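You operate a simulated robot arm through the tools that you are given. There is no shell and no other tool.

Carry out the task below with a simulated two-armed robot. There is one attempt and no reset: what you move stays moved.

Task
Pick up the white bottle marked "Cleaner" from the top of the low rack with one hand, pass it to the other hand and put it on the side table. Set down upright: white bottle.

The check looks at the end state, three seconds after you hand in, the way a careful person would. Anything else that was tipped, shoved, dropped, spilled or broken makes it a failure.

Robot
Two 7-joint arms with two-finger parallel grippers on one trunk, on a base that moves. Base frame: it is fixed to the floor where the robot stands at the start and does not move with it; the origin is under the middle of the robot, x ahead of it, y to its left, z up. Readings come in cm, degrees, newtons and seconds.
The left shoulder is at the start at [5, 16.8, 108.2], the right one opposite. With the tool pointing down near the work surface each hand reaches from about 22 to 66 cm from the robot's upright axis, wherever it stands, measured 20 degrees to its own side. Places, roughly: side table [110, -310, 80]. Payload 1.57 kg a hand.
The tool frame of a hand sits at the grasp point between the pads (the TCP): z along the fingers, y along the line on which they close. The tips reach 3 cm beyond it. The gripper opens to 8 cm. The fingers are 1.7 cm wide and 1.2 cm thick; the gripper's body (4 by 8.2 cm) begins 8 cm behind the TCP.
Orientation is told as [roll, pitch, yaw] about the base's x, y, z axes, in that order, counted from this pose: with the fingers straight down and closing along the base's y, the tool's x points along the base's -x, its y along +y and its z along -z.

Tools
- The arms move only by the tool play_rows. It takes "left_steps", "right_steps" or both (then of equal length, played together; a hand with none holds still); each is a list of rows, each a list of 7 numbers: the finger opening in cm, from 0 to 8, then the shift along the tool's x, y, z in units of 400 mm (1.0 is 400 mm), then the turn, a rotation vector about the tool's x, y, z in units of 180 degrees (1.0 is 180 degrees). In form: [[fingers, dx, dy, dz, wx, wy, wz], ...]. A call has 1 to 20 rows; each row is the pose to reach, as a shift and turn from the pose commanded when the call began, along the tool's axes at that moment. A call with a number of a shift or a turn outside -1 to 1 is refused whole. Each row takes 0.2 s and may step no farther than 5 cm and 8.6 degrees from the row before; otherwise, or with a gripper value out of range, the whole call is refused. Where a pose cannot be reached the arm comes as near as it can. A force on the tool above 40 N (or 10 N above the force at the start of the call, whichever is more), or a blocked arm, ends the call early, and 0.2 s more pass. Each finger travels about 4.5 cm/s and halts on what it meets, pressing with about 39 N; the grip force reading is that of the motor and also rises with nothing between the fingers. The clock runs only during rows and for 0.2 s after the last one: add rows that repeat a pose to give the fingers time. It gives the time, the measured TCP pose, the force on the tool (base axes), the opening and the grip force at its end, in the units of the frame above (readings bear some noise), with the torque about the TCP (base axes, N m) and any sound that the robot's microphone picked up, and new pictures: "views" is both (left out), scene, wrist or none (wrist: the cameras of the hands that moved).
- Cameras (640 x 400 px; columns grow to the right, rows downward): "scene" is now at [12.71, -0.37, 130.26]; the picture's right is [-0.10, -0.99, 0.00], its down [-0.51, 0.05, -0.86] and it looks along [0.86, -0.09, -0.51] (base axes); focal length 248 px, centre (320, 200). "left" rides on the left gripper at [7.2, 0.7, -12.2] in its tool frame; the picture's right is [-0.09, 1.00, 0.00], its down [-0.84, -0.08, -0.54] and it looks along [-0.54, -0.05, 0.84] (tool axes); focal length 238 px, centre (320, 200). "right" rides on the right gripper at [7.2, -0.7, -12.2] in its tool frame; the picture's right is [0.09, 1.00, 0.00], its down [-0.84, 0.08, -0.54] and it looks along [-0.54, 0.05, 0.84] (tool axes); focal length 238 px, centre (320, 200). There is no depth. A picture from a camera that has moved, and an enlarged one, comes with that camera's place and axes in the base frame and with its lens. The place of the scene camera against the robot may be out by one fixed shift of up to 1.2 cm in any direction.
- move_column(by): slides the trunk up (or, below 0, down) by that many cm; the arms and the scene camera ride with it, the base frame stays. It gives what a move gives, with no picture.
- base_move(legs): drives the robot by 1 to 6 legs, each [ahead, left, turn to the left] in cm, cm and degrees, along the robot's own axes; the way and the turn of a leg run together, so that a leg with both is an arc; at most 150 cm and 180 degrees a leg. The arms and the cameras ride along, it lands a little off, and it stops where it bumps. It gives what a move gives, and a new picture of the scene camera.
- head_to(pan, tilt): turns the head with the scene camera to pan (to the left, within 80 degrees either way) and tilt (down, from -29 to 69), counted from straight ahead of the robot. It gives what a move gives, and a new picture of the scene camera.
- enlarge(camera, box): a new picture of the part [left, top, right, bottom] of that camera's present view, enlarged. The clock stands still meanwhile.
- job_done(): hands the job in; it is judged then, once.

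Places have to be worked out from the pictures, the camera data and where the tool is seen. Open the grippers and draw the arms clear of the work before you hand the job in, unless the task says otherwise.

The tools are called after "Emit:" as name(argument=value, ...) on one line, values as JSON. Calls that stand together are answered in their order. play_rows: Moves the arms, as the interface text tells. Its arguments: {"type":"object","properties":{"left_steps":{"type":"array"},"right_steps":{"type":"array"},"views":{"type":"string","enum":["both","scene","wrist","none"]}},"required":[]} The other tools are called the same way: move_column (by) moves the trunk up or down; base_move (legs) drives the base; head_to (pan, tilt) turns the head that bears the scene camera; enlarge (camera, box) takes an enlarged picture of a part of a camera's view; job_done () hands the job in.

At the start:

```text
clock: 0.0
left_position: [48.01, 15.93, 111.11]
left_tool_rot: [-0.1, 0.1, 0.0]
left_contact_force: [-0.7, -0.8, 0.4]
left_torque: [-0.01, -0.01, 0.0]
left_grip_width: 8.02
left_grasp_force: 0.1
right_position: [51.16, -24.68, 106.76]
right_tool_rot: [0.0, -0.1, 0.1]
right_contact_force: [-0.9, -0.9, 0.4]
right_torque: [0.02, 0.02, -0.01]
right_grip_width: 7.99
right_grasp_force: 0.1
trunk travel left (down, up): [-25.0, 19.3]
robot x, y, heading: [-0.05, -0.32, 0.1]
head pan, tilt (commanded): [-6.0, 30.5]
```

scene: 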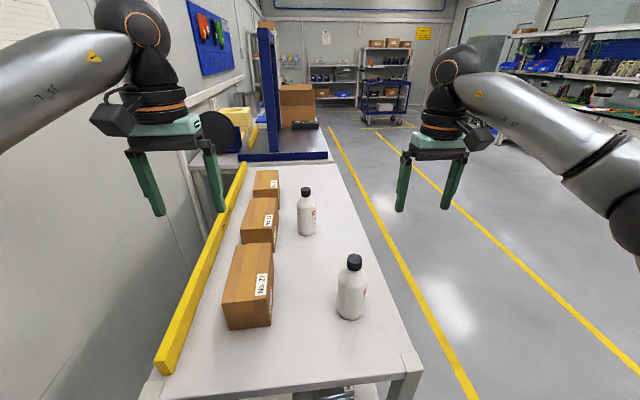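
right: 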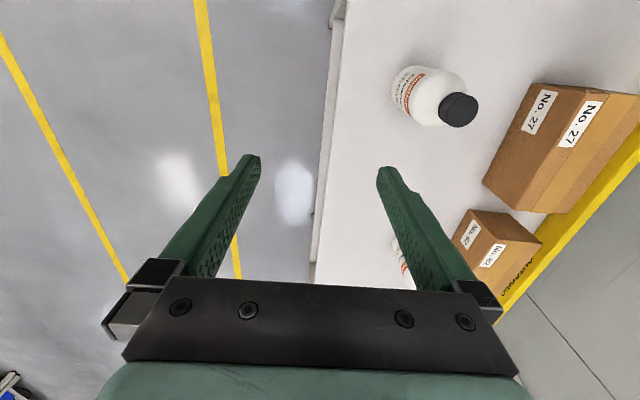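
left: 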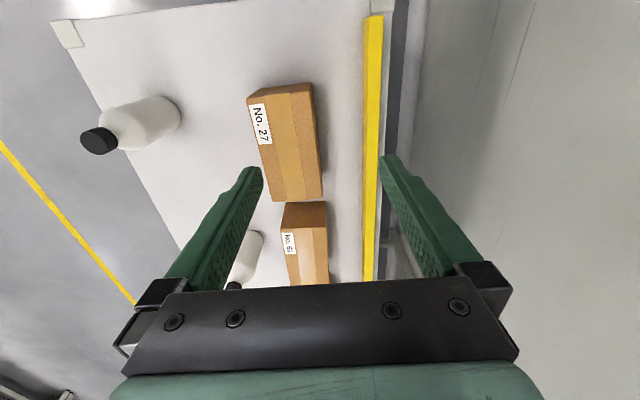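

The scene shows two white bottles on the rack top, with labels turned to the right side. I enlarge them to find which one reads "Cleaner".

Emit:
enlarge(camera="right", box=[370, 40, 500, 140])

Emit:
enlarge(camera="scene", box=[260, 170, 400, 340])

Emit:
enlarge(camera="right", box=[370, 220, 450, 300])

```text
4.00 times, centred on (435, 90) of right
camera zoom: at [43.99, -25.45, 119.06], right [-0.09, 1.0, 0.0], down [0.84, 0.08, 0.54], along [0.54, 0.05, -0.84], focal length 953 px, centre (-140, 640)
```

zoom: 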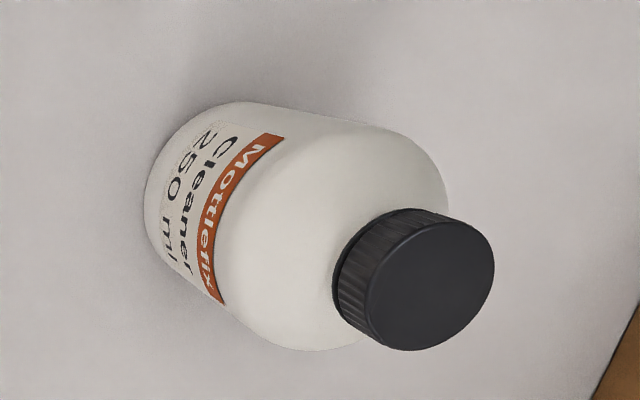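

```text
2.35 times, centred on (330, 255) of scene
camera zoom: at [12.71, -0.37, 130.26], right [-0.1, -0.99, 0.0], down [-0.51, 0.05, -0.86], along [0.86, -0.09, -0.51], focal length 582 px, centre (296, 71)
```

zoom: 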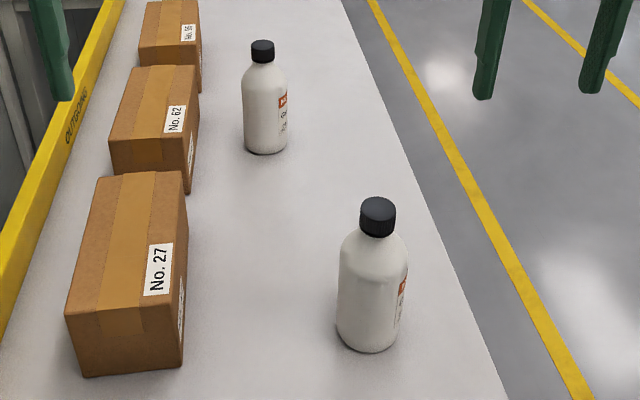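

```text
5.00 times, centred on (410, 260) of right
camera zoom: at [43.99, -25.45, 119.06], right [-0.09, 1.0, 0.0], down [0.84, 0.08, 0.54], along [0.54, 0.05, -0.84], focal length 1192 px, centre (-130, -100)
```

zoom: 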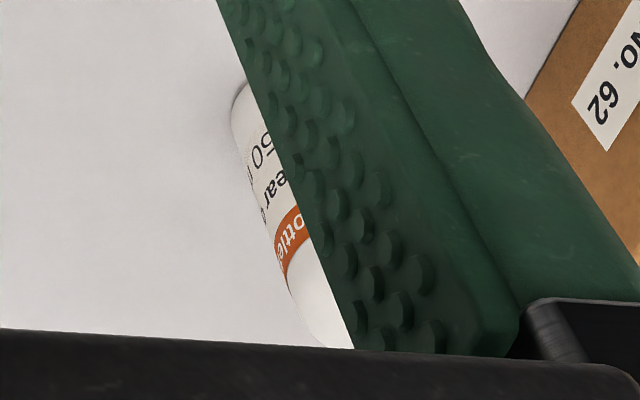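

The near bottle reads "Cleaner"; the far one shows "…ear …" and is something else. I put the Cleaner's cap top at about [47.7, -11.5, 96], with its base at z≈79.5 and a body about 6.6 cm wide. Next I look right for the side table and the way there.

Emit:
head_to(pan=-75, tilt=15)

Emit:
head_to(pan=-40, tilt=20)

Emit:
head_to(pan=-6, tilt=50)

```text
clock: 1.4
left_position: [47.96, 15.95, 111.11]
left_tool_rot: [0.0, 0.0, 0.0]
left_contact_force: [-0.6, 0.1, -0.2]
left_torque: [0.01, -0.01, -0.01]
left_grip_width: 8.01
left_grasp_force: 0.1
right_position: [51.22, -24.82, 106.79]
right_tool_rot: [0.0, 0.0, 0.0]
right_contact_force: [-0.4, 0.2, -0.5]
right_torque: [-0.02, 0.0, 0.0]
right_grip_width: 7.97
right_grasp_force: 0.0
trunk travel left (down, up): [-25.0, 19.3]
robot x, y, heading: [0.37, 0.14, -0.4]
head pan, tilt (commanded): [-75.0, 15.0]
camera scene: at [6.16, -8.45, 132.76], right [-0.97, -0.26, 0.0], down [-0.07, 0.25, -0.97], along [0.25, -0.93, -0.26], focal length 248 px, centre (320, 200)
```

scene: 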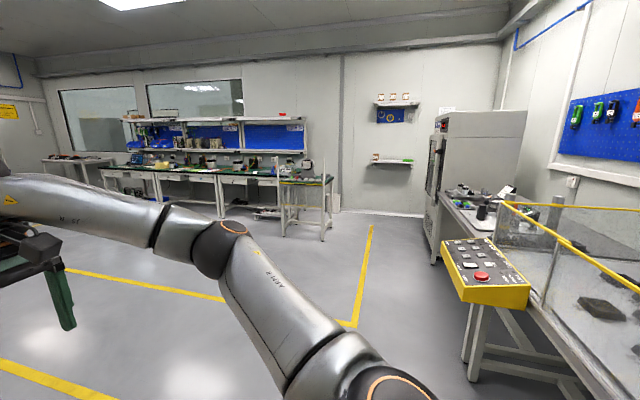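

```text
clock: 2.4
left_position: [47.87, 15.98, 111.06]
left_tool_rot: [0.0, 0.0, -0.1]
left_contact_force: [-1.1, -0.2, 0.3]
left_torque: [0.01, 0.01, 0.0]
left_grip_width: 7.99
left_grasp_force: 0.0
right_position: [51.2, -24.74, 106.75]
right_tool_rot: [0.0, 0.0, 0.0]
right_contact_force: [0.0, -0.5, 0.4]
right_torque: [0.01, -0.03, 0.0]
right_grip_width: 7.97
right_grasp_force: 0.1
trunk travel left (down, up): [-25.0, 19.3]
robot x, y, heading: [-0.33, 0.03, 0.3]
head pan, tilt (commanded): [-40.0, 20.0]
camera scene: at [10.87, -5.42, 131.94], right [-0.64, -0.77, 0.0], down [-0.26, 0.22, -0.94], along [0.72, -0.6, -0.34], focal length 248 px, centre (320, 200)
```

scene: 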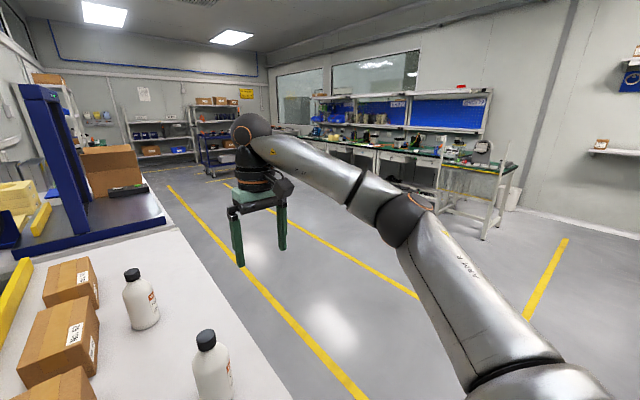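

```text
clock: 3.4
left_position: [47.88, 15.88, 111.05]
left_tool_rot: [0.0, 0.0, 0.0]
left_contact_force: [-0.5, 0.5, 0.1]
left_torque: [-0.03, -0.01, -0.03]
left_grip_width: 8.01
left_grasp_force: 0.0
right_position: [51.14, -24.74, 106.8]
right_tool_rot: [-0.1, 0.1, 0.1]
right_contact_force: [-0.8, -0.1, 0.6]
right_torque: [0.01, -0.03, -0.01]
right_grip_width: 8.01
right_grasp_force: 0.0
trunk travel left (down, up): [-25.0, 19.3]
robot x, y, heading: [-0.33, -0.12, 0.1]
head pan, tilt (commanded): [-6.0, 50.0]
camera scene: at [11.4, -0.24, 127.39], right [-0.11, -0.99, 0.0], down [-0.76, 0.08, -0.64], along [0.64, -0.07, -0.77], focal length 248 px, centre (320, 200)
```

scene: 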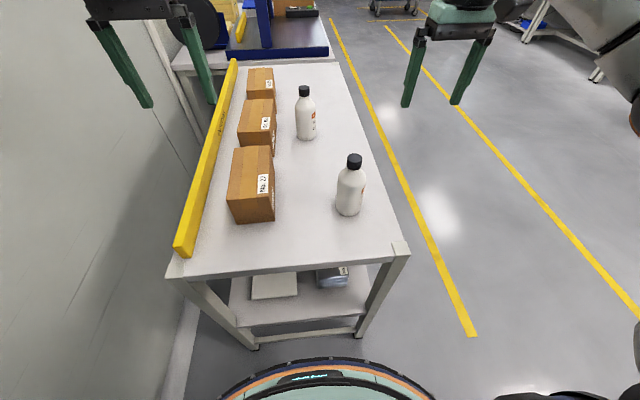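

The side table should be the small bench with the green mat, far to the right. First I sharpen the bottle's place with an enlarged view from this steeper angle.

Emit:
enlarge(camera="scene", box=[300, 140, 420, 230])

Emit:
enlarge(camera="left", box=[60, 70, 200, 180])

Emit:
enlarge(camera="right", box=[370, 40, 500, 140])

```text
4.44 times, centred on (360, 185) of scene
camera zoom: at [11.4, -0.24, 127.39], right [-0.11, -0.99, 0.0], down [-0.76, 0.08, -0.64], along [0.64, -0.07, -0.77], focal length 1100 px, centre (142, 267)
```

zoom: 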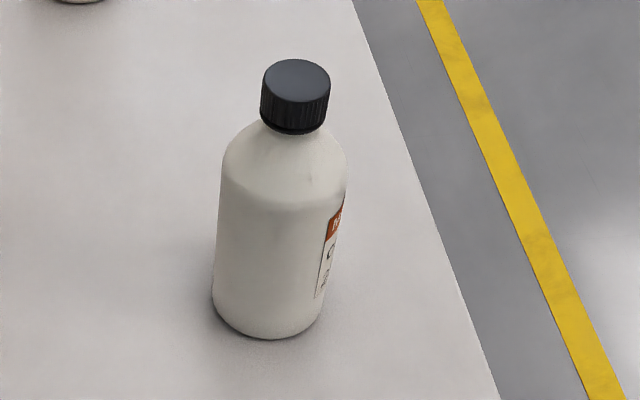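

```text
3.64 times, centred on (130, 125) of left
camera zoom: at [40.72, 16.66, 123.23], right [0.09, 1.0, 0.0], down [0.84, -0.08, 0.54], along [0.54, -0.05, -0.84], focal length 867 px, centre (1011, 473)
```

zoom: 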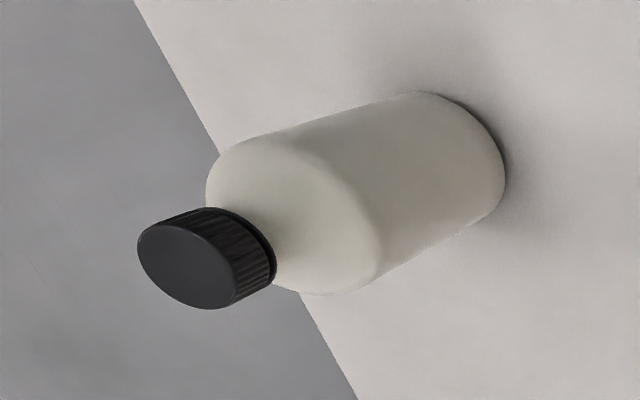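

```text
4.00 times, centred on (435, 90) of right
camera zoom: at [43.99, -25.45, 119.06], right [-0.09, 1.0, 0.0], down [0.84, 0.08, 0.54], along [0.54, 0.05, -0.84], focal length 953 px, centre (-140, 640)
```

zoom: 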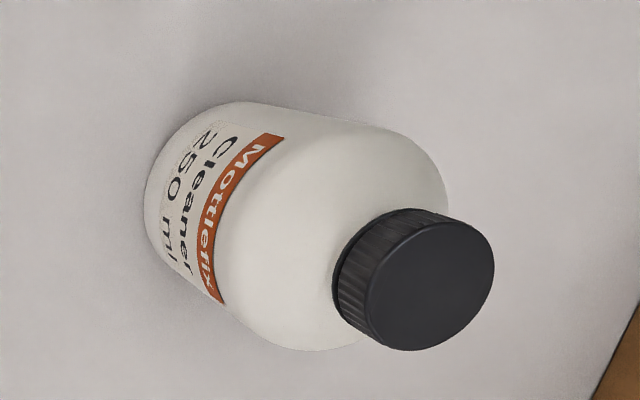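

From the two wrist views the cap top is at [47.9, -11.5, 95.5]. The base is at z≈80.3 and the body is about 6 cm wide up to z≈90. I now look at the side table enlarged before picking.

Emit:
head_to(pan=-75, tilt=15)

Emit:
enlarge(camera="scene", box=[240, 130, 360, 250])

Emit:
enlarge(camera="scene", box=[400, 150, 640, 300])

```text
clock: 4.8
left_position: [47.87, 15.94, 111.03]
left_tool_rot: [0.0, 0.0, 0.1]
left_contact_force: [0.3, 0.4, -1.0]
left_torque: [0.02, 0.02, -0.01]
left_grip_width: 7.97
left_grasp_force: 0.0
right_position: [51.17, -24.68, 106.8]
right_tool_rot: [0.1, 0.0, 0.0]
right_contact_force: [-0.5, -0.7, -0.3]
right_torque: [-0.03, 0.01, 0.01]
right_grip_width: 8.0
right_grasp_force: 0.0
trunk travel left (down, up): [-25.0, 19.3]
robot x, y, heading: [0.02, 0.06, -0.1]
head pan, tilt (commanded): [-75.0, 15.0]
camera scene: at [6.16, -8.45, 132.75], right [-0.97, -0.26, 0.0], down [-0.07, 0.25, -0.97], along [0.25, -0.93, -0.26], focal length 248 px, centre (320, 200)
```

scene: 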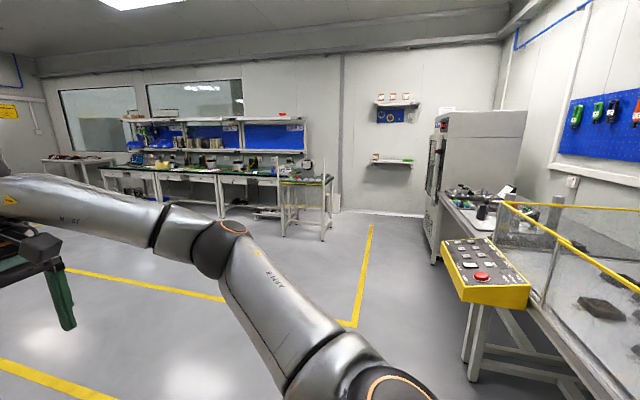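

```text
3.33 times, centred on (300, 190) of scene
camera zoom: at [6.16, -8.45, 132.75], right [-0.97, -0.26, 0.0], down [-0.07, 0.25, -0.97], along [0.25, -0.93, -0.26], focal length 825 px, centre (387, 233)
```

zoom: 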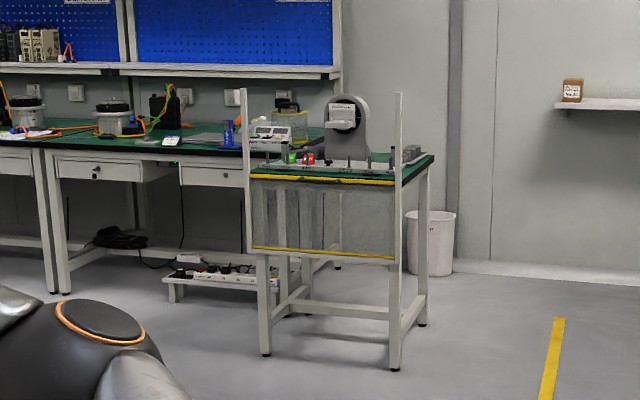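

```text
2.67 times, centred on (520, 225) of scene
camera zoom: at [6.16, -8.45, 132.75], right [-0.97, -0.26, 0.0], down [-0.07, 0.25, -0.97], along [0.25, -0.93, -0.26], focal length 660 px, centre (-213, 133)
```

zoom: 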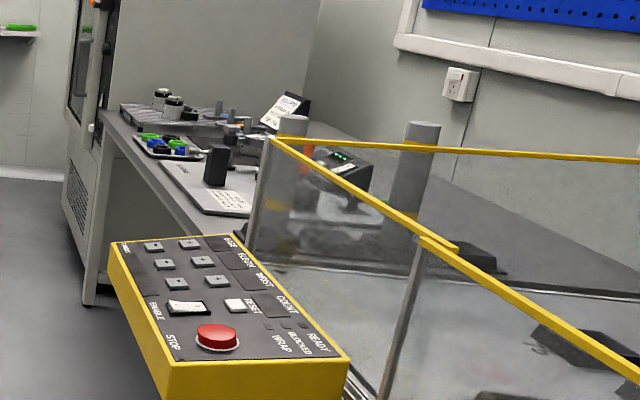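

The side table seems to have a guard panel along its near side and several items on it, so I zoom in further to see where there is free space.

Emit:
enlarge(camera="scene", box=[268, 150, 342, 196])

Emit:
enlarge(camera="scene", box=[284, 168, 328, 195])

```text
8.65 times, centred on (305, 173) of scene
camera zoom: at [6.16, -8.45, 132.75], right [-0.97, -0.26, 0.0], down [-0.07, 0.25, -0.97], along [0.25, -0.93, -0.26], focal length 2141 px, centre (450, 434)
```

zoom: 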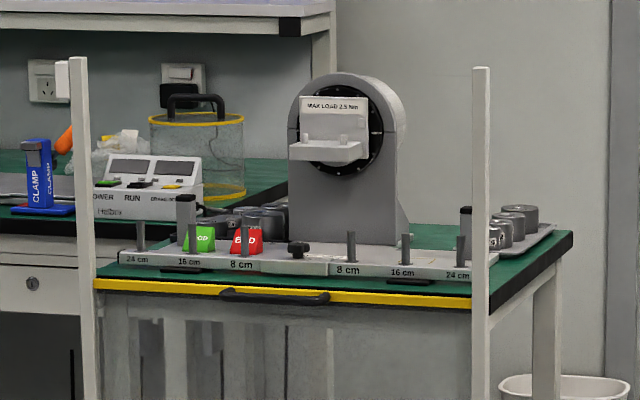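

```text
14.55 times, centred on (306, 182) of scene
camera zoom: at [6.16, -8.45, 132.75], right [-0.97, -0.26, 0.0], down [-0.07, 0.25, -0.97], along [0.25, -0.93, -0.26], focal length 3600 px, centre (524, 469)
```

zoom: 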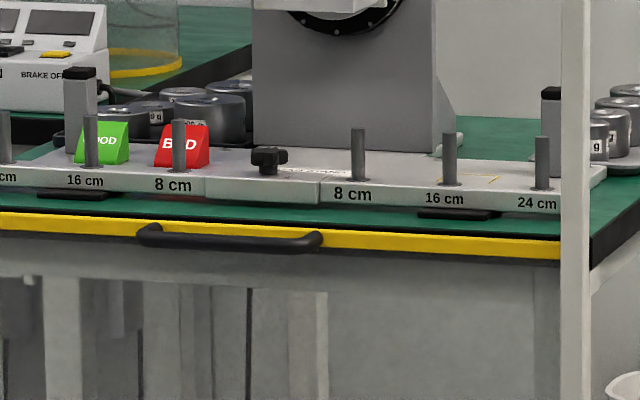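

The side table is cluttered, so I'll inspect it closely on arrival. For the pick I use the right hand from straight above, closing along y. I first move above the bottle at the present height and check the alignment.

Emit:
head_to(pan=-6, tilt=45)

Emit:
play_rows(right_steps=[[8, 0.0164, 0.066, 0, 0, 0, 0], [8, 0.0327, 0.132, 0, 0, 0, 0], [8, 0.0491, 0.198, 0, 0, 0, 0], [8, 0.0654, 0.264, 0, 0, 0, 0], [8, 0.0818, 0.33, 0, 0, 0, 0], [8, 0.0818, 0.33, 0, 0, 0, 0]])

```text
clock: 6.2
left_position: [47.83, 15.86, 110.98]
left_tool_rot: [0.0, -0.1, 0.1]
left_contact_force: [0.7, -0.1, 0.1]
left_torque: [0.0, -0.01, 0.04]
left_grip_width: 7.98
left_grasp_force: 0.0
right_position: [51.16, -24.81, 106.9]
right_tool_rot: [0.0, 0.0, 0.1]
right_contact_force: [0.0, 0.2, -0.3]
right_torque: [-0.02, -0.03, 0.0]
right_grip_width: 7.99
right_grasp_force: 0.0
trunk travel left (down, up): [-25.0, 19.3]
robot x, y, heading: [0.09, 0.33, -0.3]
head pan, tilt (commanded): [-6.0, 45.0]
camera scene: at [11.83, -0.29, 128.08], right [-0.11, -0.99, 0.0], down [-0.7, 0.07, -0.71], along [0.7, -0.07, -0.71], focal length 248 px, centre (320, 200)
```

scene: 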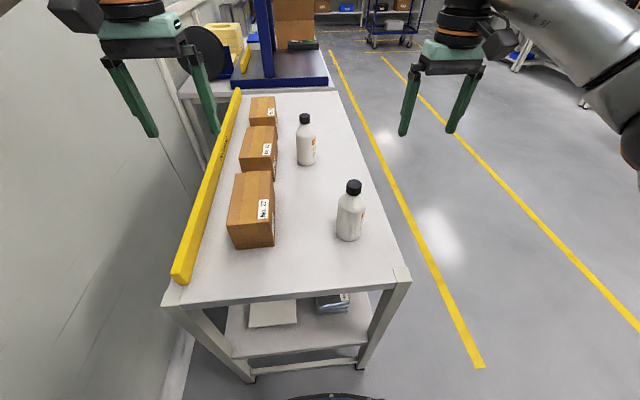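

```text
clock: 7.6
left_position: [47.89, 15.86, 111.03]
left_tool_rot: [0.0, 0.0, 0.0]
left_contact_force: [1.0, -0.1, 0.4]
left_torque: [-0.01, 0.02, 0.03]
left_grip_width: 8.03
left_grasp_force: 0.1
right_position: [48.02, -11.44, 106.97]
right_tool_rot: [0.0, 0.0, 0.1]
right_contact_force: [-0.1, 0.2, -0.9]
right_torque: [0.02, 0.01, -0.02]
right_grip_width: 8.0
right_grasp_force: 0.1
trunk travel left (down, up): [-25.0, 19.3]
robot x, y, heading: [0.23, -0.09, -0.1]
head pan, tilt (commanded): [-6.0, 45.0]
camera scene: at [11.83, -0.29, 128.08], right [-0.1, -0.99, 0.0], down [-0.7, 0.07, -0.71], along [0.7, -0.07, -0.71], focal length 248 px, centre (320, 200)
camera right: at [40.87, -12.1, 119.13], right [-0.09, 1.0, 0.0], down [0.84, 0.08, 0.54], along [0.54, 0.05, -0.84], focal length 238 px, centre (320, 200)
```

scene: 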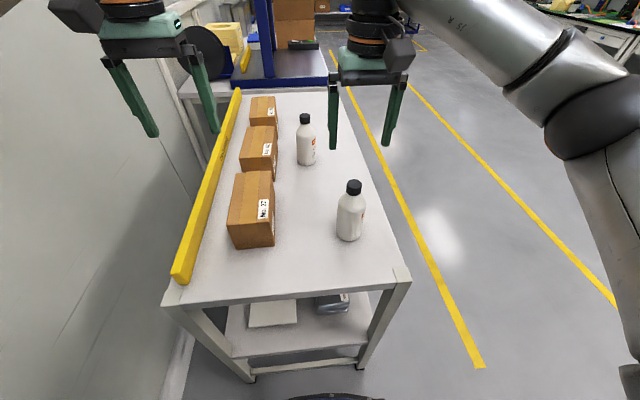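
right: 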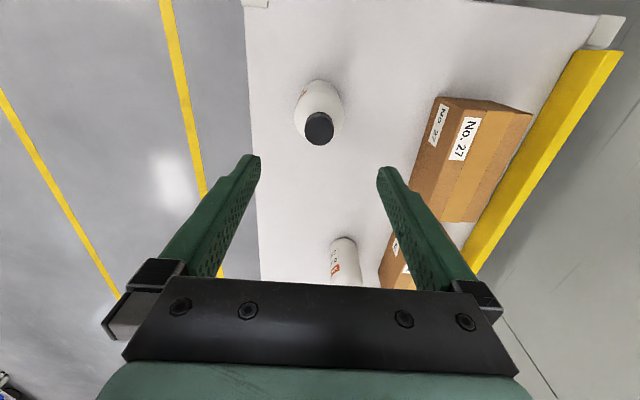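

The hand is now at [48.0, -11.4, 107] over the bottle. I enlarge the wrist view to refine the lateral alignment before going down.

Emit:
enlarge(camera="right", box=[270, 70, 370, 160])

Emit:
enlarge(camera="left", box=[60, 70, 200, 180])

```text
4.44 times, centred on (320, 115) of right
camera zoom: at [40.87, -12.1, 119.13], right [-0.09, 1.0, 0.0], down [0.84, 0.08, 0.54], along [0.54, 0.05, -0.84], focal length 1059 px, centre (320, 578)
```

zoom: 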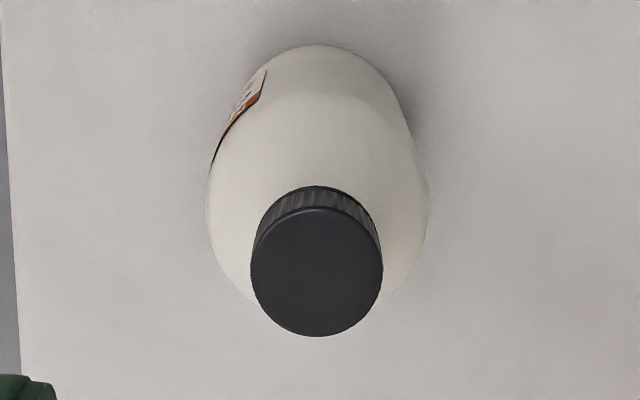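

```text
3.64 times, centred on (130, 125) of left
camera zoom: at [40.72, 16.65, 123.23], right [0.09, 1.0, 0.0], down [0.84, -0.08, 0.54], along [0.54, -0.05, -0.84], focal length 867 px, centre (1011, 473)
```

zoom: 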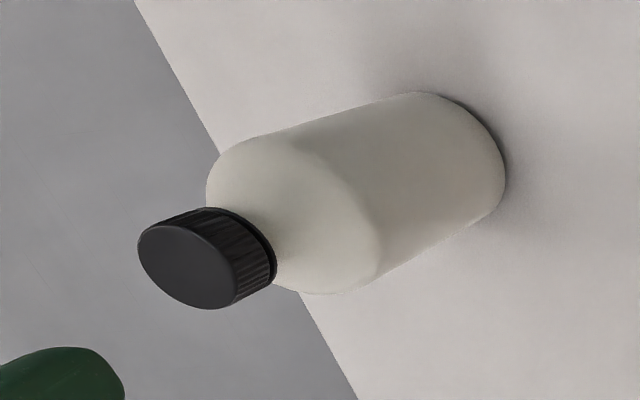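

The cap centre refines to [47.95, -11.55] and the body is 5.9 cm wide, so about 1 cm stays free on each side. I descend to z≈94.5 and check the fingers against the bottle.

Emit:
play_rows(right_steps=[[8, 0, -0.0025, 0.05, 0, 0, 0], [8, 0, -0.0025, 0.1, 0, 0, 0], [8, 0, -0.0025, 0.15, 0, 0, 0], [8, 0, -0.0025, 0.2, 0, 0, 0], [8, 0, -0.0025, 0.25, 0, 0, 0], [8, 0, -0.0025, 0.28, 0, 0, 0], [8, 0, -0.0025, 0.31, 0, 0, 0], [8, 0, -0.0025, 0.31, 0, 0, 0]])

Emit:
enlarge(camera="left", box=[20, 60, 240, 220])

```text
clock: 9.4
left_position: [47.82, 15.9, 111.11]
left_tool_rot: [-0.1, 0.0, 0.0]
left_contact_force: [0.0, -0.1, -0.5]
left_torque: [-0.01, 0.02, -0.01]
left_grip_width: 7.98
left_grasp_force: 0.1
right_position: [48.19, -11.69, 94.37]
right_tool_rot: [0.0, 0.0, 0.0]
right_contact_force: [-0.7, 0.1, 0.6]
right_torque: [0.01, -0.02, -0.01]
right_grip_width: 8.02
right_grasp_force: 0.1
trunk travel left (down, up): [-25.0, 19.3]
robot x, y, heading: [0.22, 0.08, 0.1]
head pan, tilt (commanded): [-6.0, 45.0]
camera scene: at [11.83, -0.28, 128.08], right [-0.1, -0.99, 0.0], down [-0.7, 0.07, -0.71], along [0.7, -0.07, -0.71], focal length 248 px, centre (320, 200)
camera right: at [40.85, -12.42, 106.62], right [-0.09, 1.0, 0.0], down [0.84, 0.08, 0.54], along [0.54, 0.05, -0.84], focal length 238 px, centre (320, 200)
```

scene: 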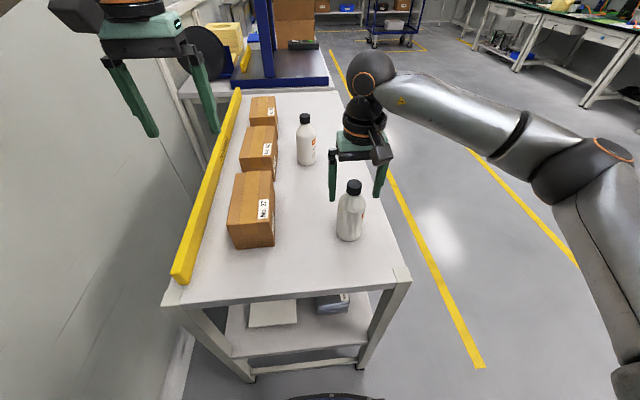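
right: 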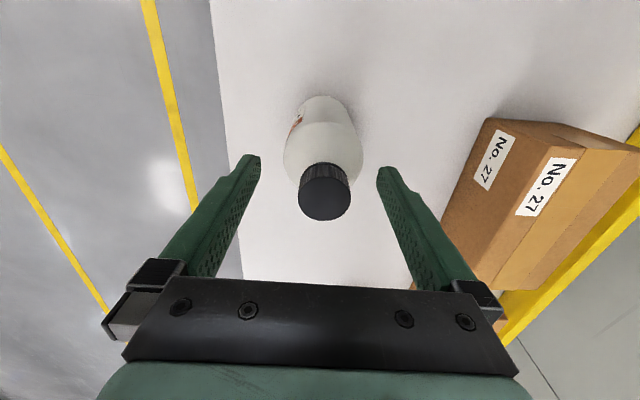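

```text
2.50 times, centred on (130, 140) of left
camera zoom: at [40.72, 16.67, 123.23], right [0.09, 1.0, 0.0], down [0.84, -0.08, 0.54], along [0.54, -0.05, -0.84], focal length 596 px, centre (795, 350)
```

zoom: 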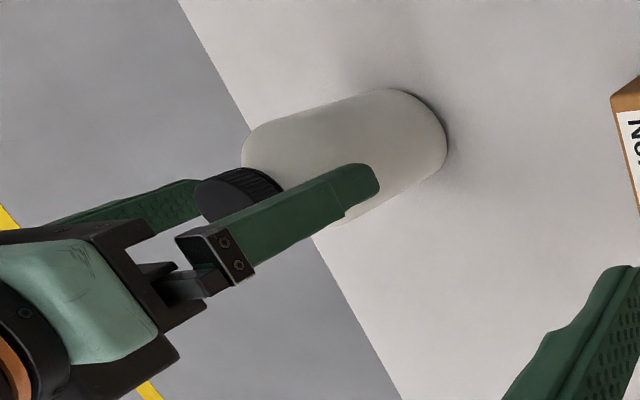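

The fingers straddle the bottle, with the hand about 0.15 cm to the right of the axis. I correct that, descend to z≈89.2 and close.

Emit:
play_rows(right_steps=[[8, 0.003, 0.004, 0.03, 0, 0, 0], [8, 0.003, 0.004, 0.06, 0, 0, 0], [8, 0.003, 0.004, 0.09, 0, 0, 0], [8, 0.003, 0.004, 0.115, 0, 0, 0], [8, 0.003, 0.004, 0.13, 0, 0, 0], [8, 0.003, 0.004, 0.13, 0, 0, 0]])

Emit:
enlarge(camera="left", box=[20, 60, 240, 220])

```text
clock: 10.8
left_position: [47.96, 15.9, 111.0]
left_tool_rot: [0.1, -0.1, 0.1]
left_contact_force: [0.5, -0.1, 0.4]
left_torque: [0.0, 0.0, 0.0]
left_grip_width: 8.0
left_grasp_force: 0.0
right_position: [47.71, -11.53, 89.19]
right_tool_rot: [-0.1, 0.0, 0.0]
right_contact_force: [-0.1, -1.1, -0.7]
right_torque: [0.0, -0.02, -0.04]
right_grip_width: 8.0
right_grasp_force: 0.1
trunk travel left (down, up): [-25.0, 19.3]
robot x, y, heading: [-0.07, 0.19, 0.0]
head pan, tilt (commanded): [-6.0, 45.0]
camera scene: at [11.83, -0.28, 128.08], right [-0.1, -0.99, 0.0], down [-0.7, 0.07, -0.71], along [0.7, -0.07, -0.71], focal length 248 px, centre (320, 200)
camera right: at [40.53, -12.33, 101.42], right [-0.09, 1.0, 0.0], down [0.84, 0.08, 0.54], along [0.54, 0.05, -0.84], focal length 238 px, centre (320, 200)
```

scene: 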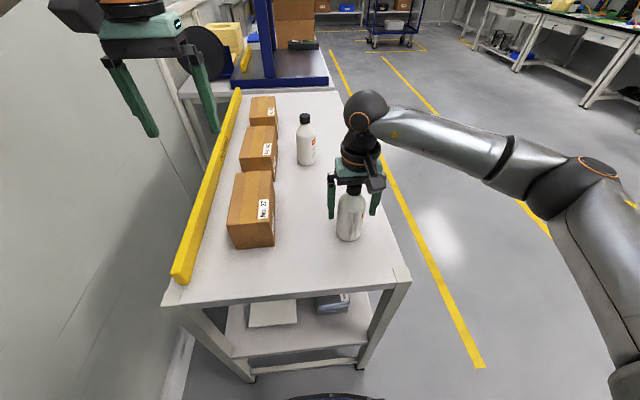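
right: 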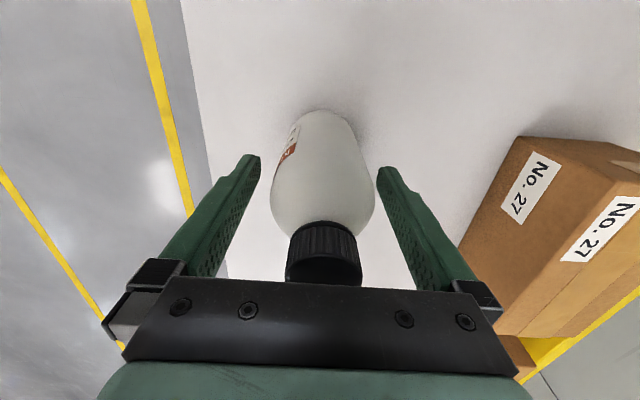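

```text
2.50 times, centred on (130, 140) of left
camera zoom: at [40.72, 16.67, 123.23], right [0.09, 1.0, 0.0], down [0.84, -0.08, 0.54], along [0.54, -0.05, -0.84], focal length 596 px, centre (795, 350)
```

zoom: 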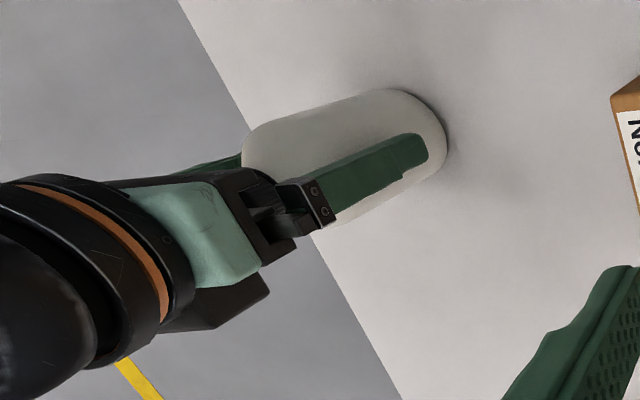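

The bottle sits centred between the fingers to within about 0.1 cm, and the cap is clear of the palm. I close the right gripper and then check the grip.

Emit:
play_rows(right_steps=[[8, 0, 0.0025, 0, 0, 0, 0], [7, 0, 0.0025, 0, 0, 0, 0], [6, 0, 0.0025, 0, 0, 0, 0], [4, 0, 0.0025, 0, 0, 0, 0], [2, 0, 0.0025, 0, 0, 0, 0], [2, 0, 0.0025, 0, 0, 0, 0], [2, 0, 0.0025, 0, 0, 0, 0]], views="wrist")

```text
clock: 12.4
left_position: [47.86, 15.9, 111.06]
left_tool_rot: [0.1, 0.0, 0.0]
left_contact_force: [0.4, 0.7, -0.7]
left_torque: [-0.03, -0.02, -0.02]
left_grip_width: 7.99
left_grasp_force: 0.1
right_position: [47.76, -11.47, 89.04]
right_tool_rot: [0.0, 0.0, 0.1]
right_contact_force: [0.1, 0.2, -0.2]
right_torque: [-0.03, -0.05, 0.04]
right_grip_width: 5.84
right_grasp_force: 38.6
trunk travel left (down, up): [-25.0, 19.3]
robot x, y, heading: [-0.11, 0.07, -0.1]
head pan, tilt (commanded): [-6.0, 45.0]
camera right: at [40.54, -12.18, 101.39], right [-0.09, 1.0, 0.0], down [0.84, 0.08, 0.54], along [0.54, 0.05, -0.84], focal length 238 px, centre (320, 200)
```

right: 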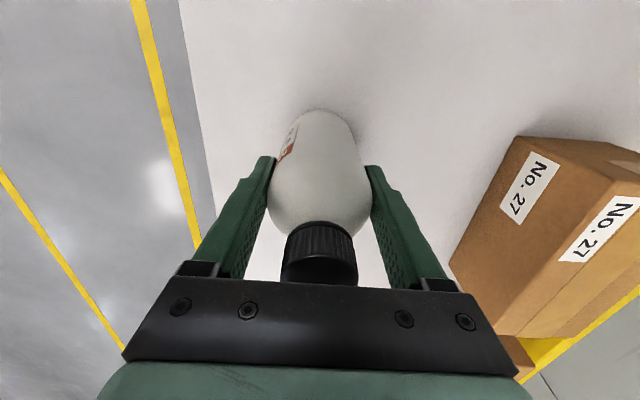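

The grip holds at 5.84 cm with 38.6 N. I lift straight up by 12 cm and check that the bottle comes along.

Emit:
play_rows(right_steps=[[2, 0, 0, -0.0125, 0, 0, 0], [2, 0, 0, -0.025, 0, 0, 0], [2, 0, 0, -0.05, 0, 0, 0], [2, 0, 0, -0.09, 0, 0, 0], [2, 0, 0, -0.13, 0, 0, 0], [2, 0, 0, -0.18, 0, 0, 0], [2, 0, 0, -0.23, 0, 0, 0], [2, 0, 0, -0.27, 0, 0, 0], [2, 0, 0, -0.3, 0, 0, 0], [2, 0, 0, -0.3, 0, 0, 0]])

```text
clock: 14.6
left_position: [47.8, 15.87, 111.11]
left_tool_rot: [0.1, 0.0, 0.0]
left_contact_force: [0.5, 0.0, 0.8]
left_torque: [0.04, -0.01, 0.0]
left_grip_width: 8.02
left_grasp_force: 0.0
right_position: [47.87, -11.36, 101.17]
right_tool_rot: [0.0, 0.0, 0.0]
right_contact_force: [0.9, 0.1, -2.9]
right_torque: [-0.01, 0.02, 0.0]
right_grip_width: 5.8
right_grasp_force: 38.7
trunk travel left (down, up): [-25.0, 19.3]
robot x, y, heading: [0.09, -0.12, 0.2]
head pan, tilt (commanded): [-6.0, 45.0]
camera scene: at [11.85, -0.29, 128.07], right [-0.1, -0.99, 0.0], down [-0.7, 0.07, -0.71], along [0.7, -0.07, -0.71], focal length 248 px, centre (320, 200)
camera right: at [40.61, -12.06, 113.45], right [-0.09, 1.0, 0.0], down [0.84, 0.08, 0.54], along [0.54, 0.05, -0.84], focal length 238 px, centre (320, 200)
```

scene: 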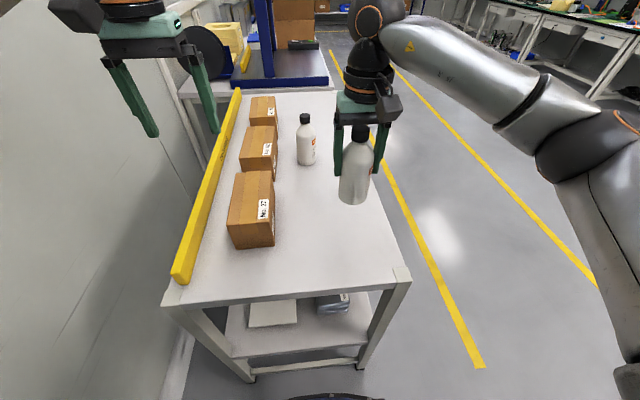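
right: 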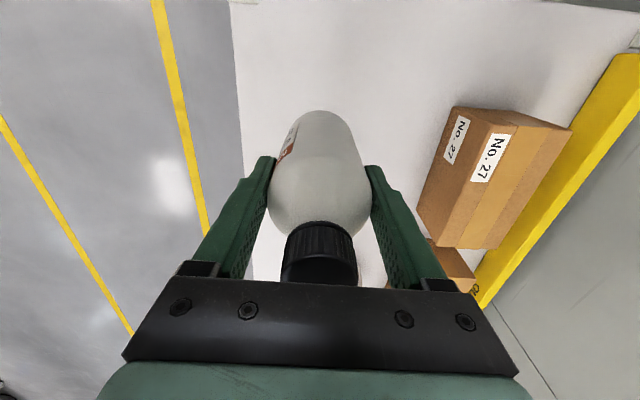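

The bottle hangs from the right hand with its base at z≈92, weighs about 3 N and nothing else moved. I strafe to the right, clear of the rack, with the head turned toward the route.

Emit:
head_to(pan=-60, tilt=25)

Emit:
base_move(legs=[[0, -65, 0]])

```text
clock: 15.8
left_position: [47.93, 15.93, 111.1]
left_tool_rot: [0.0, 0.0, 0.0]
left_contact_force: [0.4, 0.0, -0.3]
left_torque: [0.02, 0.03, -0.04]
left_grip_width: 7.99
left_grasp_force: 0.1
right_position: [47.8, -11.48, 101.16]
right_tool_rot: [0.0, 0.0, -0.1]
right_contact_force: [0.5, -0.3, -2.2]
right_torque: [-0.02, 0.0, -0.04]
right_grip_width: 5.81
right_grasp_force: 39.0
trunk travel left (down, up): [-25.0, 19.3]
robot x, y, heading: [0.1, 0.16, 0.4]
head pan, tilt (commanded): [-60.0, 25.0]
camera scene: at [8.37, -7.41, 131.13], right [-0.87, -0.5, 0.0], down [-0.21, 0.37, -0.91], along [0.45, -0.78, -0.42], focal length 248 px, centre (320, 200)
```

scene: 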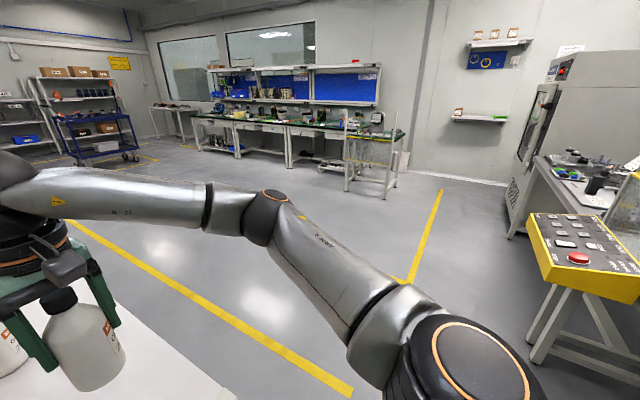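

```text
clock: 22.2
left_position: [48.23, -50.57, 111.01]
left_tool_rot: [0.0, 0.0, 1.1]
left_contact_force: [0.9, -0.1, 0.5]
left_torque: [0.01, 0.02, -0.05]
left_grip_width: 7.98
left_grasp_force: 0.0
right_position: [48.7, -77.8, 101.06]
right_tool_rot: [0.0, -0.1, 1.1]
right_contact_force: [-0.9, 1.1, -3.1]
right_torque: [-0.01, 0.02, 0.0]
right_grip_width: 5.82
right_grasp_force: 39.2
trunk travel left (down, up): [-25.0, 19.3]
robot x, y, heading: [0.58, -67.21, 1.1]
head pan, tilt (commanded): [-60.0, 25.0]
camera scene: at [9.16, -74.58, 131.13], right [-0.86, -0.52, 0.0], down [-0.22, 0.36, -0.91], along [0.47, -0.78, -0.42], focal length 248 px, centre (320, 200)
```

scene: 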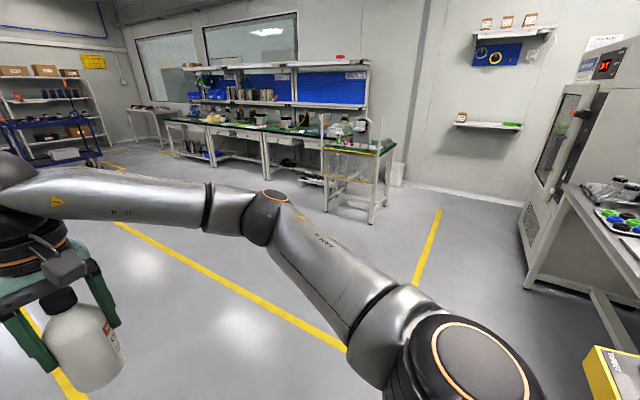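

At (0.6, -67), heading 1°, the way ahead over the floor is clear. I drive forward, turn right to face the side table, and approach to a safe distance.

Emit:
base_move(legs=[[100, -45, 0], [0, 0, -91], [75, 0, 0]])

Emit:
head_to(pan=0, tilt=25)

```text
clock: 35.4
left_position: [116.15, -235.14, 111.06]
left_tool_rot: [-0.1, 0.0, -90.4]
left_contact_force: [-0.1, -0.5, -0.7]
left_torque: [0.01, 0.0, 0.01]
left_grip_width: 7.97
left_grasp_force: 0.0
right_position: [88.9, -234.8, 101.18]
right_tool_rot: [0.0, 0.0, -90.6]
right_contact_force: [-0.5, -0.3, -0.1]
right_torque: [0.0, -0.01, 0.0]
right_grip_width: 2.02
right_grasp_force: 0.1
trunk travel left (down, up): [-25.0, 19.3]
robot x, y, heading: [100.5, -186.97, -90.6]
head pan, tilt (commanded): [-60.0, 25.0]
camera scene: at [92.35, -195.13, 131.13], right [-0.49, 0.87, 0.0], down [0.37, 0.21, -0.91], along [-0.79, -0.45, -0.42], focal length 248 px, centre (320, 200)
```

scene: 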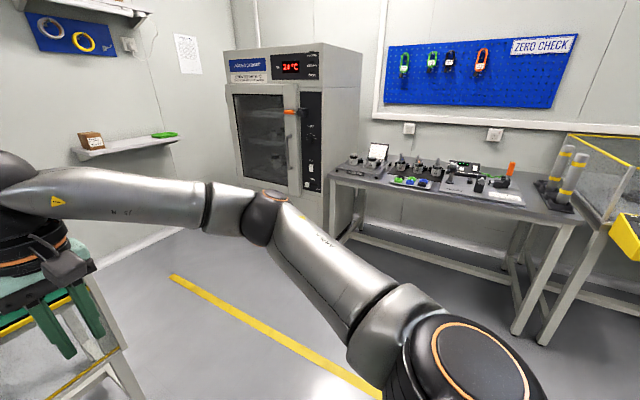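

```text
clock: 36.7
left_position: [116.11, -235.14, 111.08]
left_tool_rot: [0.0, 0.0, -90.5]
left_contact_force: [-0.5, -0.3, -0.3]
left_torque: [-0.04, -0.03, 0.0]
left_grip_width: 7.99
left_grasp_force: 0.0
right_position: [88.89, -234.9, 101.15]
right_tool_rot: [0.1, 0.0, -90.5]
right_contact_force: [-0.1, -0.2, -0.1]
right_torque: [0.0, 0.02, 0.0]
right_grip_width: 2.0
right_grasp_force: 0.1
trunk travel left (down, up): [-25.0, 19.3]
robot x, y, heading: [100.71, -187.0, -90.6]
head pan, tilt (commanded): [0.0, 25.0]
camera scene: at [100.29, -199.78, 131.13], right [-1.0, 0.01, 0.0], down [0.0, 0.42, -0.91], along [-0.01, -0.91, -0.42], focal length 248 px, centre (320, 200)
```

scene: 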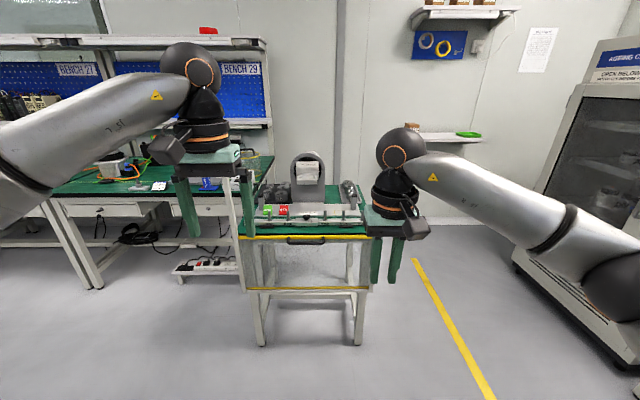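

The right gripper has closed to 2 cm and the weight is gone, so the bottle was lost during the second drive. I look around to find it.

Emit:
head_to(pan=0, tilt=65)

Emit:
head_to(pan=75, tilt=35)

Emit:
head_to(pan=-78, tilt=40)

```text
clock: 37.8
left_position: [116.27, -235.34, 110.95]
left_tool_rot: [0.1, 0.0, -90.4]
left_contact_force: [0.7, 0.8, 1.4]
left_torque: [-0.01, -0.01, 0.0]
left_grip_width: 7.98
left_grasp_force: 0.1
right_position: [88.92, -234.75, 101.15]
right_tool_rot: [-0.1, 0.0, -90.4]
right_contact_force: [0.3, 0.9, 0.7]
right_torque: [0.01, 0.02, -0.01]
right_grip_width: 2.0
right_grasp_force: 0.1
trunk travel left (down, up): [-25.0, 19.3]
robot x, y, heading: [100.61, -186.97, -90.4]
head pan, tilt (commanded): [0.0, 65.0]
camera scene: at [100.32, -196.64, 125.58], right [-1.0, 0.01, 0.0], down [0.01, 0.91, -0.42], along [0.0, -0.42, -0.91], focal length 248 px, centre (320, 200)
```

scene: 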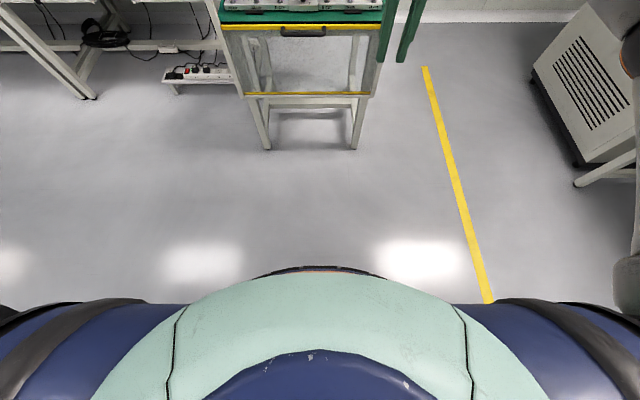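

```text
clock: 39.2
left_position: [116.21, -235.08, 111.08]
left_tool_rot: [0.0, -0.1, -90.4]
left_contact_force: [0.1, 0.1, -0.4]
left_torque: [0.0, 0.0, 0.0]
left_grip_width: 8.0
left_grasp_force: 0.1
right_position: [88.86, -234.83, 101.0]
right_tool_rot: [-0.1, 0.0, -90.5]
right_contact_force: [0.3, 0.0, -0.2]
right_torque: [0.04, 0.03, 0.0]
right_grip_width: 2.01
right_grasp_force: 0.0
trunk travel left (down, up): [-25.0, 19.3]
robot x, y, heading: [100.7, -186.86, -90.6]
head pan, tilt (commanded): [75.0, 35.0]
camera scene: at [108.86, -192.92, 129.56], right [-0.27, -0.96, 0.0], down [-0.55, 0.15, -0.82], along [0.79, -0.22, -0.57], focal length 248 px, centre (320, 200)
```

scene: 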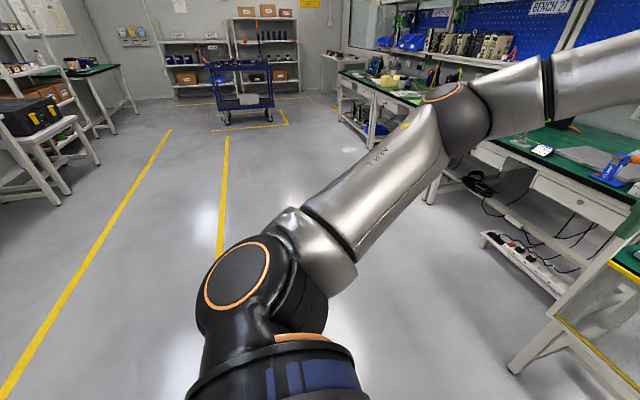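

```text
clock: 41.6
left_position: [116.1, -235.13, 111.07]
left_tool_rot: [-0.1, 0.0, -90.4]
left_contact_force: [-0.3, -0.3, -0.1]
left_torque: [0.0, 0.04, -0.02]
left_grip_width: 7.98
left_grasp_force: 0.0
right_position: [88.97, -234.85, 101.23]
right_tool_rot: [-0.1, 0.0, -90.5]
right_contact_force: [-0.2, 0.2, -0.2]
right_torque: [-0.02, 0.0, 0.03]
right_grip_width: 1.98
right_grasp_force: 0.1
trunk travel left (down, up): [-25.0, 19.3]
robot x, y, heading: [100.43, -187.03, -90.4]
head pan, tilt (commanded): [-78.0, 40.0]
camera scene: at [92.04, -192.27, 128.8], right [-0.2, 0.98, 0.0], down [0.63, 0.13, -0.77], along [-0.75, -0.15, -0.64], focal length 248 px, centre (320, 200)
```

scene: 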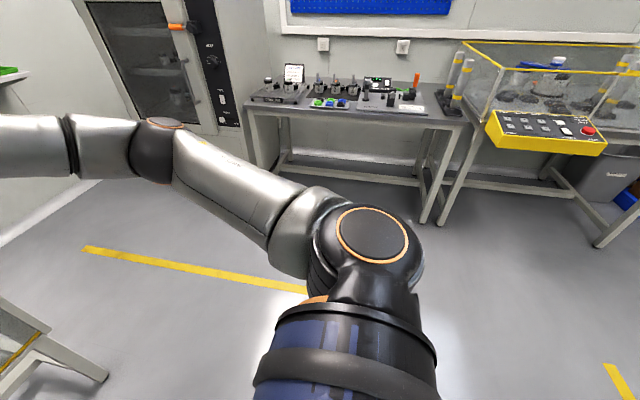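

No sign of the bottle on this side of the robot, so it must lie behind, along the path driven. I turn in place to the left and search.

Emit:
head_to(pan=0, tilt=40)

Emit:
base_move(legs=[[0, 0, 120]])

Emit:
head_to(pan=55, tilt=40)

```text
clock: 43.1
left_position: [116.15, -235.18, 111.02]
left_tool_rot: [-0.1, 0.1, -90.5]
left_contact_force: [-0.6, 0.2, 0.2]
left_torque: [-0.02, 0.01, 0.02]
left_grip_width: 7.99
left_grasp_force: 0.1
right_position: [88.89, -234.92, 101.11]
right_tool_rot: [0.1, 0.0, -90.5]
right_contact_force: [-0.1, 0.2, 0.1]
right_torque: [0.0, 0.01, -0.02]
right_grip_width: 1.99
right_grasp_force: 0.1
trunk travel left (down, up): [-25.0, 19.3]
robot x, y, heading: [100.54, -187.29, -90.4]
head pan, tilt (commanded): [0.0, 40.0]
camera scene: at [100.29, -199.07, 128.8], right [-1.0, 0.01, 0.0], down [0.01, 0.64, -0.77], along [-0.01, -0.77, -0.64], focal length 248 px, centre (320, 200)
```

scene: 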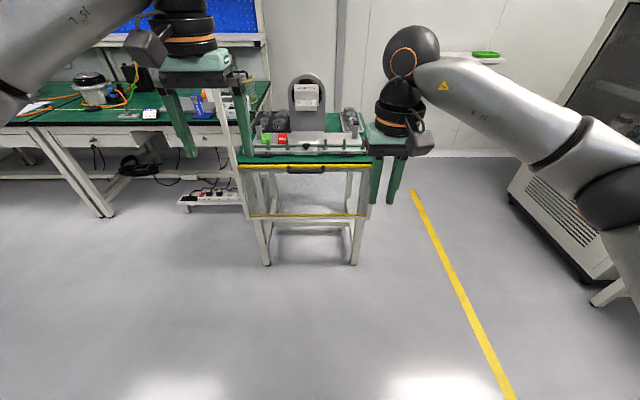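

```text
clock: 48.5
left_position: [134.91, -150.11, 111.08]
left_tool_rot: [0.1, -0.1, 28.9]
left_contact_force: [0.1, 0.4, 0.1]
left_torque: [0.03, -0.02, 0.0]
left_grip_width: 7.99
left_grasp_force: 0.0
right_position: [147.98, -174.05, 101.19]
right_tool_rot: [0.0, 0.0, 28.8]
right_contact_force: [0.8, 0.3, -0.3]
right_torque: [0.02, -0.02, 0.0]
right_grip_width: 1.99
right_grasp_force: 0.1
trunk travel left (down, up): [-25.0, 19.3]
robot x, y, heading: [100.97, -186.98, 28.9]
head pan, tilt (commanded): [0.0, 40.0]
camera scene: at [111.35, -180.53, 128.8], right [0.48, -0.88, 0.0], down [-0.56, -0.31, -0.77], along [0.67, 0.37, -0.64], focal length 248 px, centre (320, 200)
```

scene: 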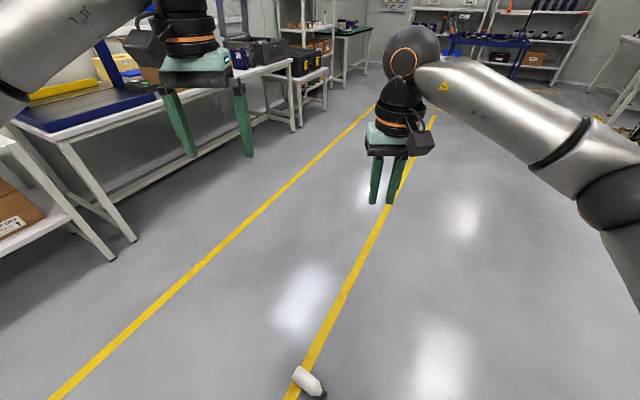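

```text
clock: 49.8
left_position: [135.0, -150.11, 111.01]
left_tool_rot: [0.1, 0.0, 29.0]
left_contact_force: [0.4, 0.2, -0.1]
left_torque: [0.0, -0.01, 0.03]
left_grip_width: 8.01
left_grasp_force: 0.1
right_position: [148.03, -174.1, 101.2]
right_tool_rot: [0.0, 0.0, 28.7]
right_contact_force: [0.7, -0.2, 0.5]
right_torque: [0.02, 0.0, -0.03]
right_grip_width: 1.99
right_grasp_force: 0.1
trunk travel left (down, up): [-25.0, 19.3]
robot x, y, heading: [100.89, -186.88, 28.9]
head pan, tilt (commanded): [55.0, 40.0]
camera scene: at [104.83, -176.19, 128.8], right [0.99, -0.11, 0.0], down [-0.07, -0.64, -0.77], along [0.08, 0.76, -0.64], focal length 248 px, centre (320, 200)
```

scene: 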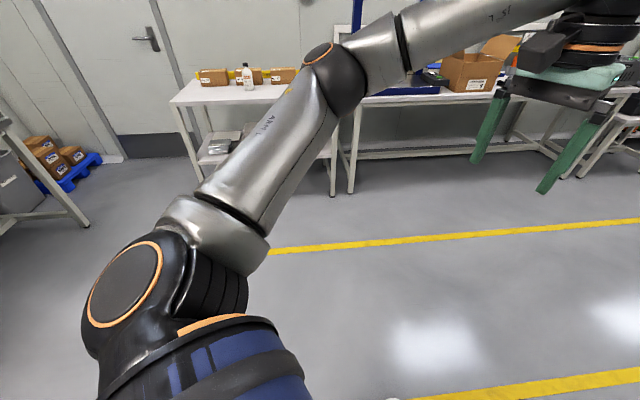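

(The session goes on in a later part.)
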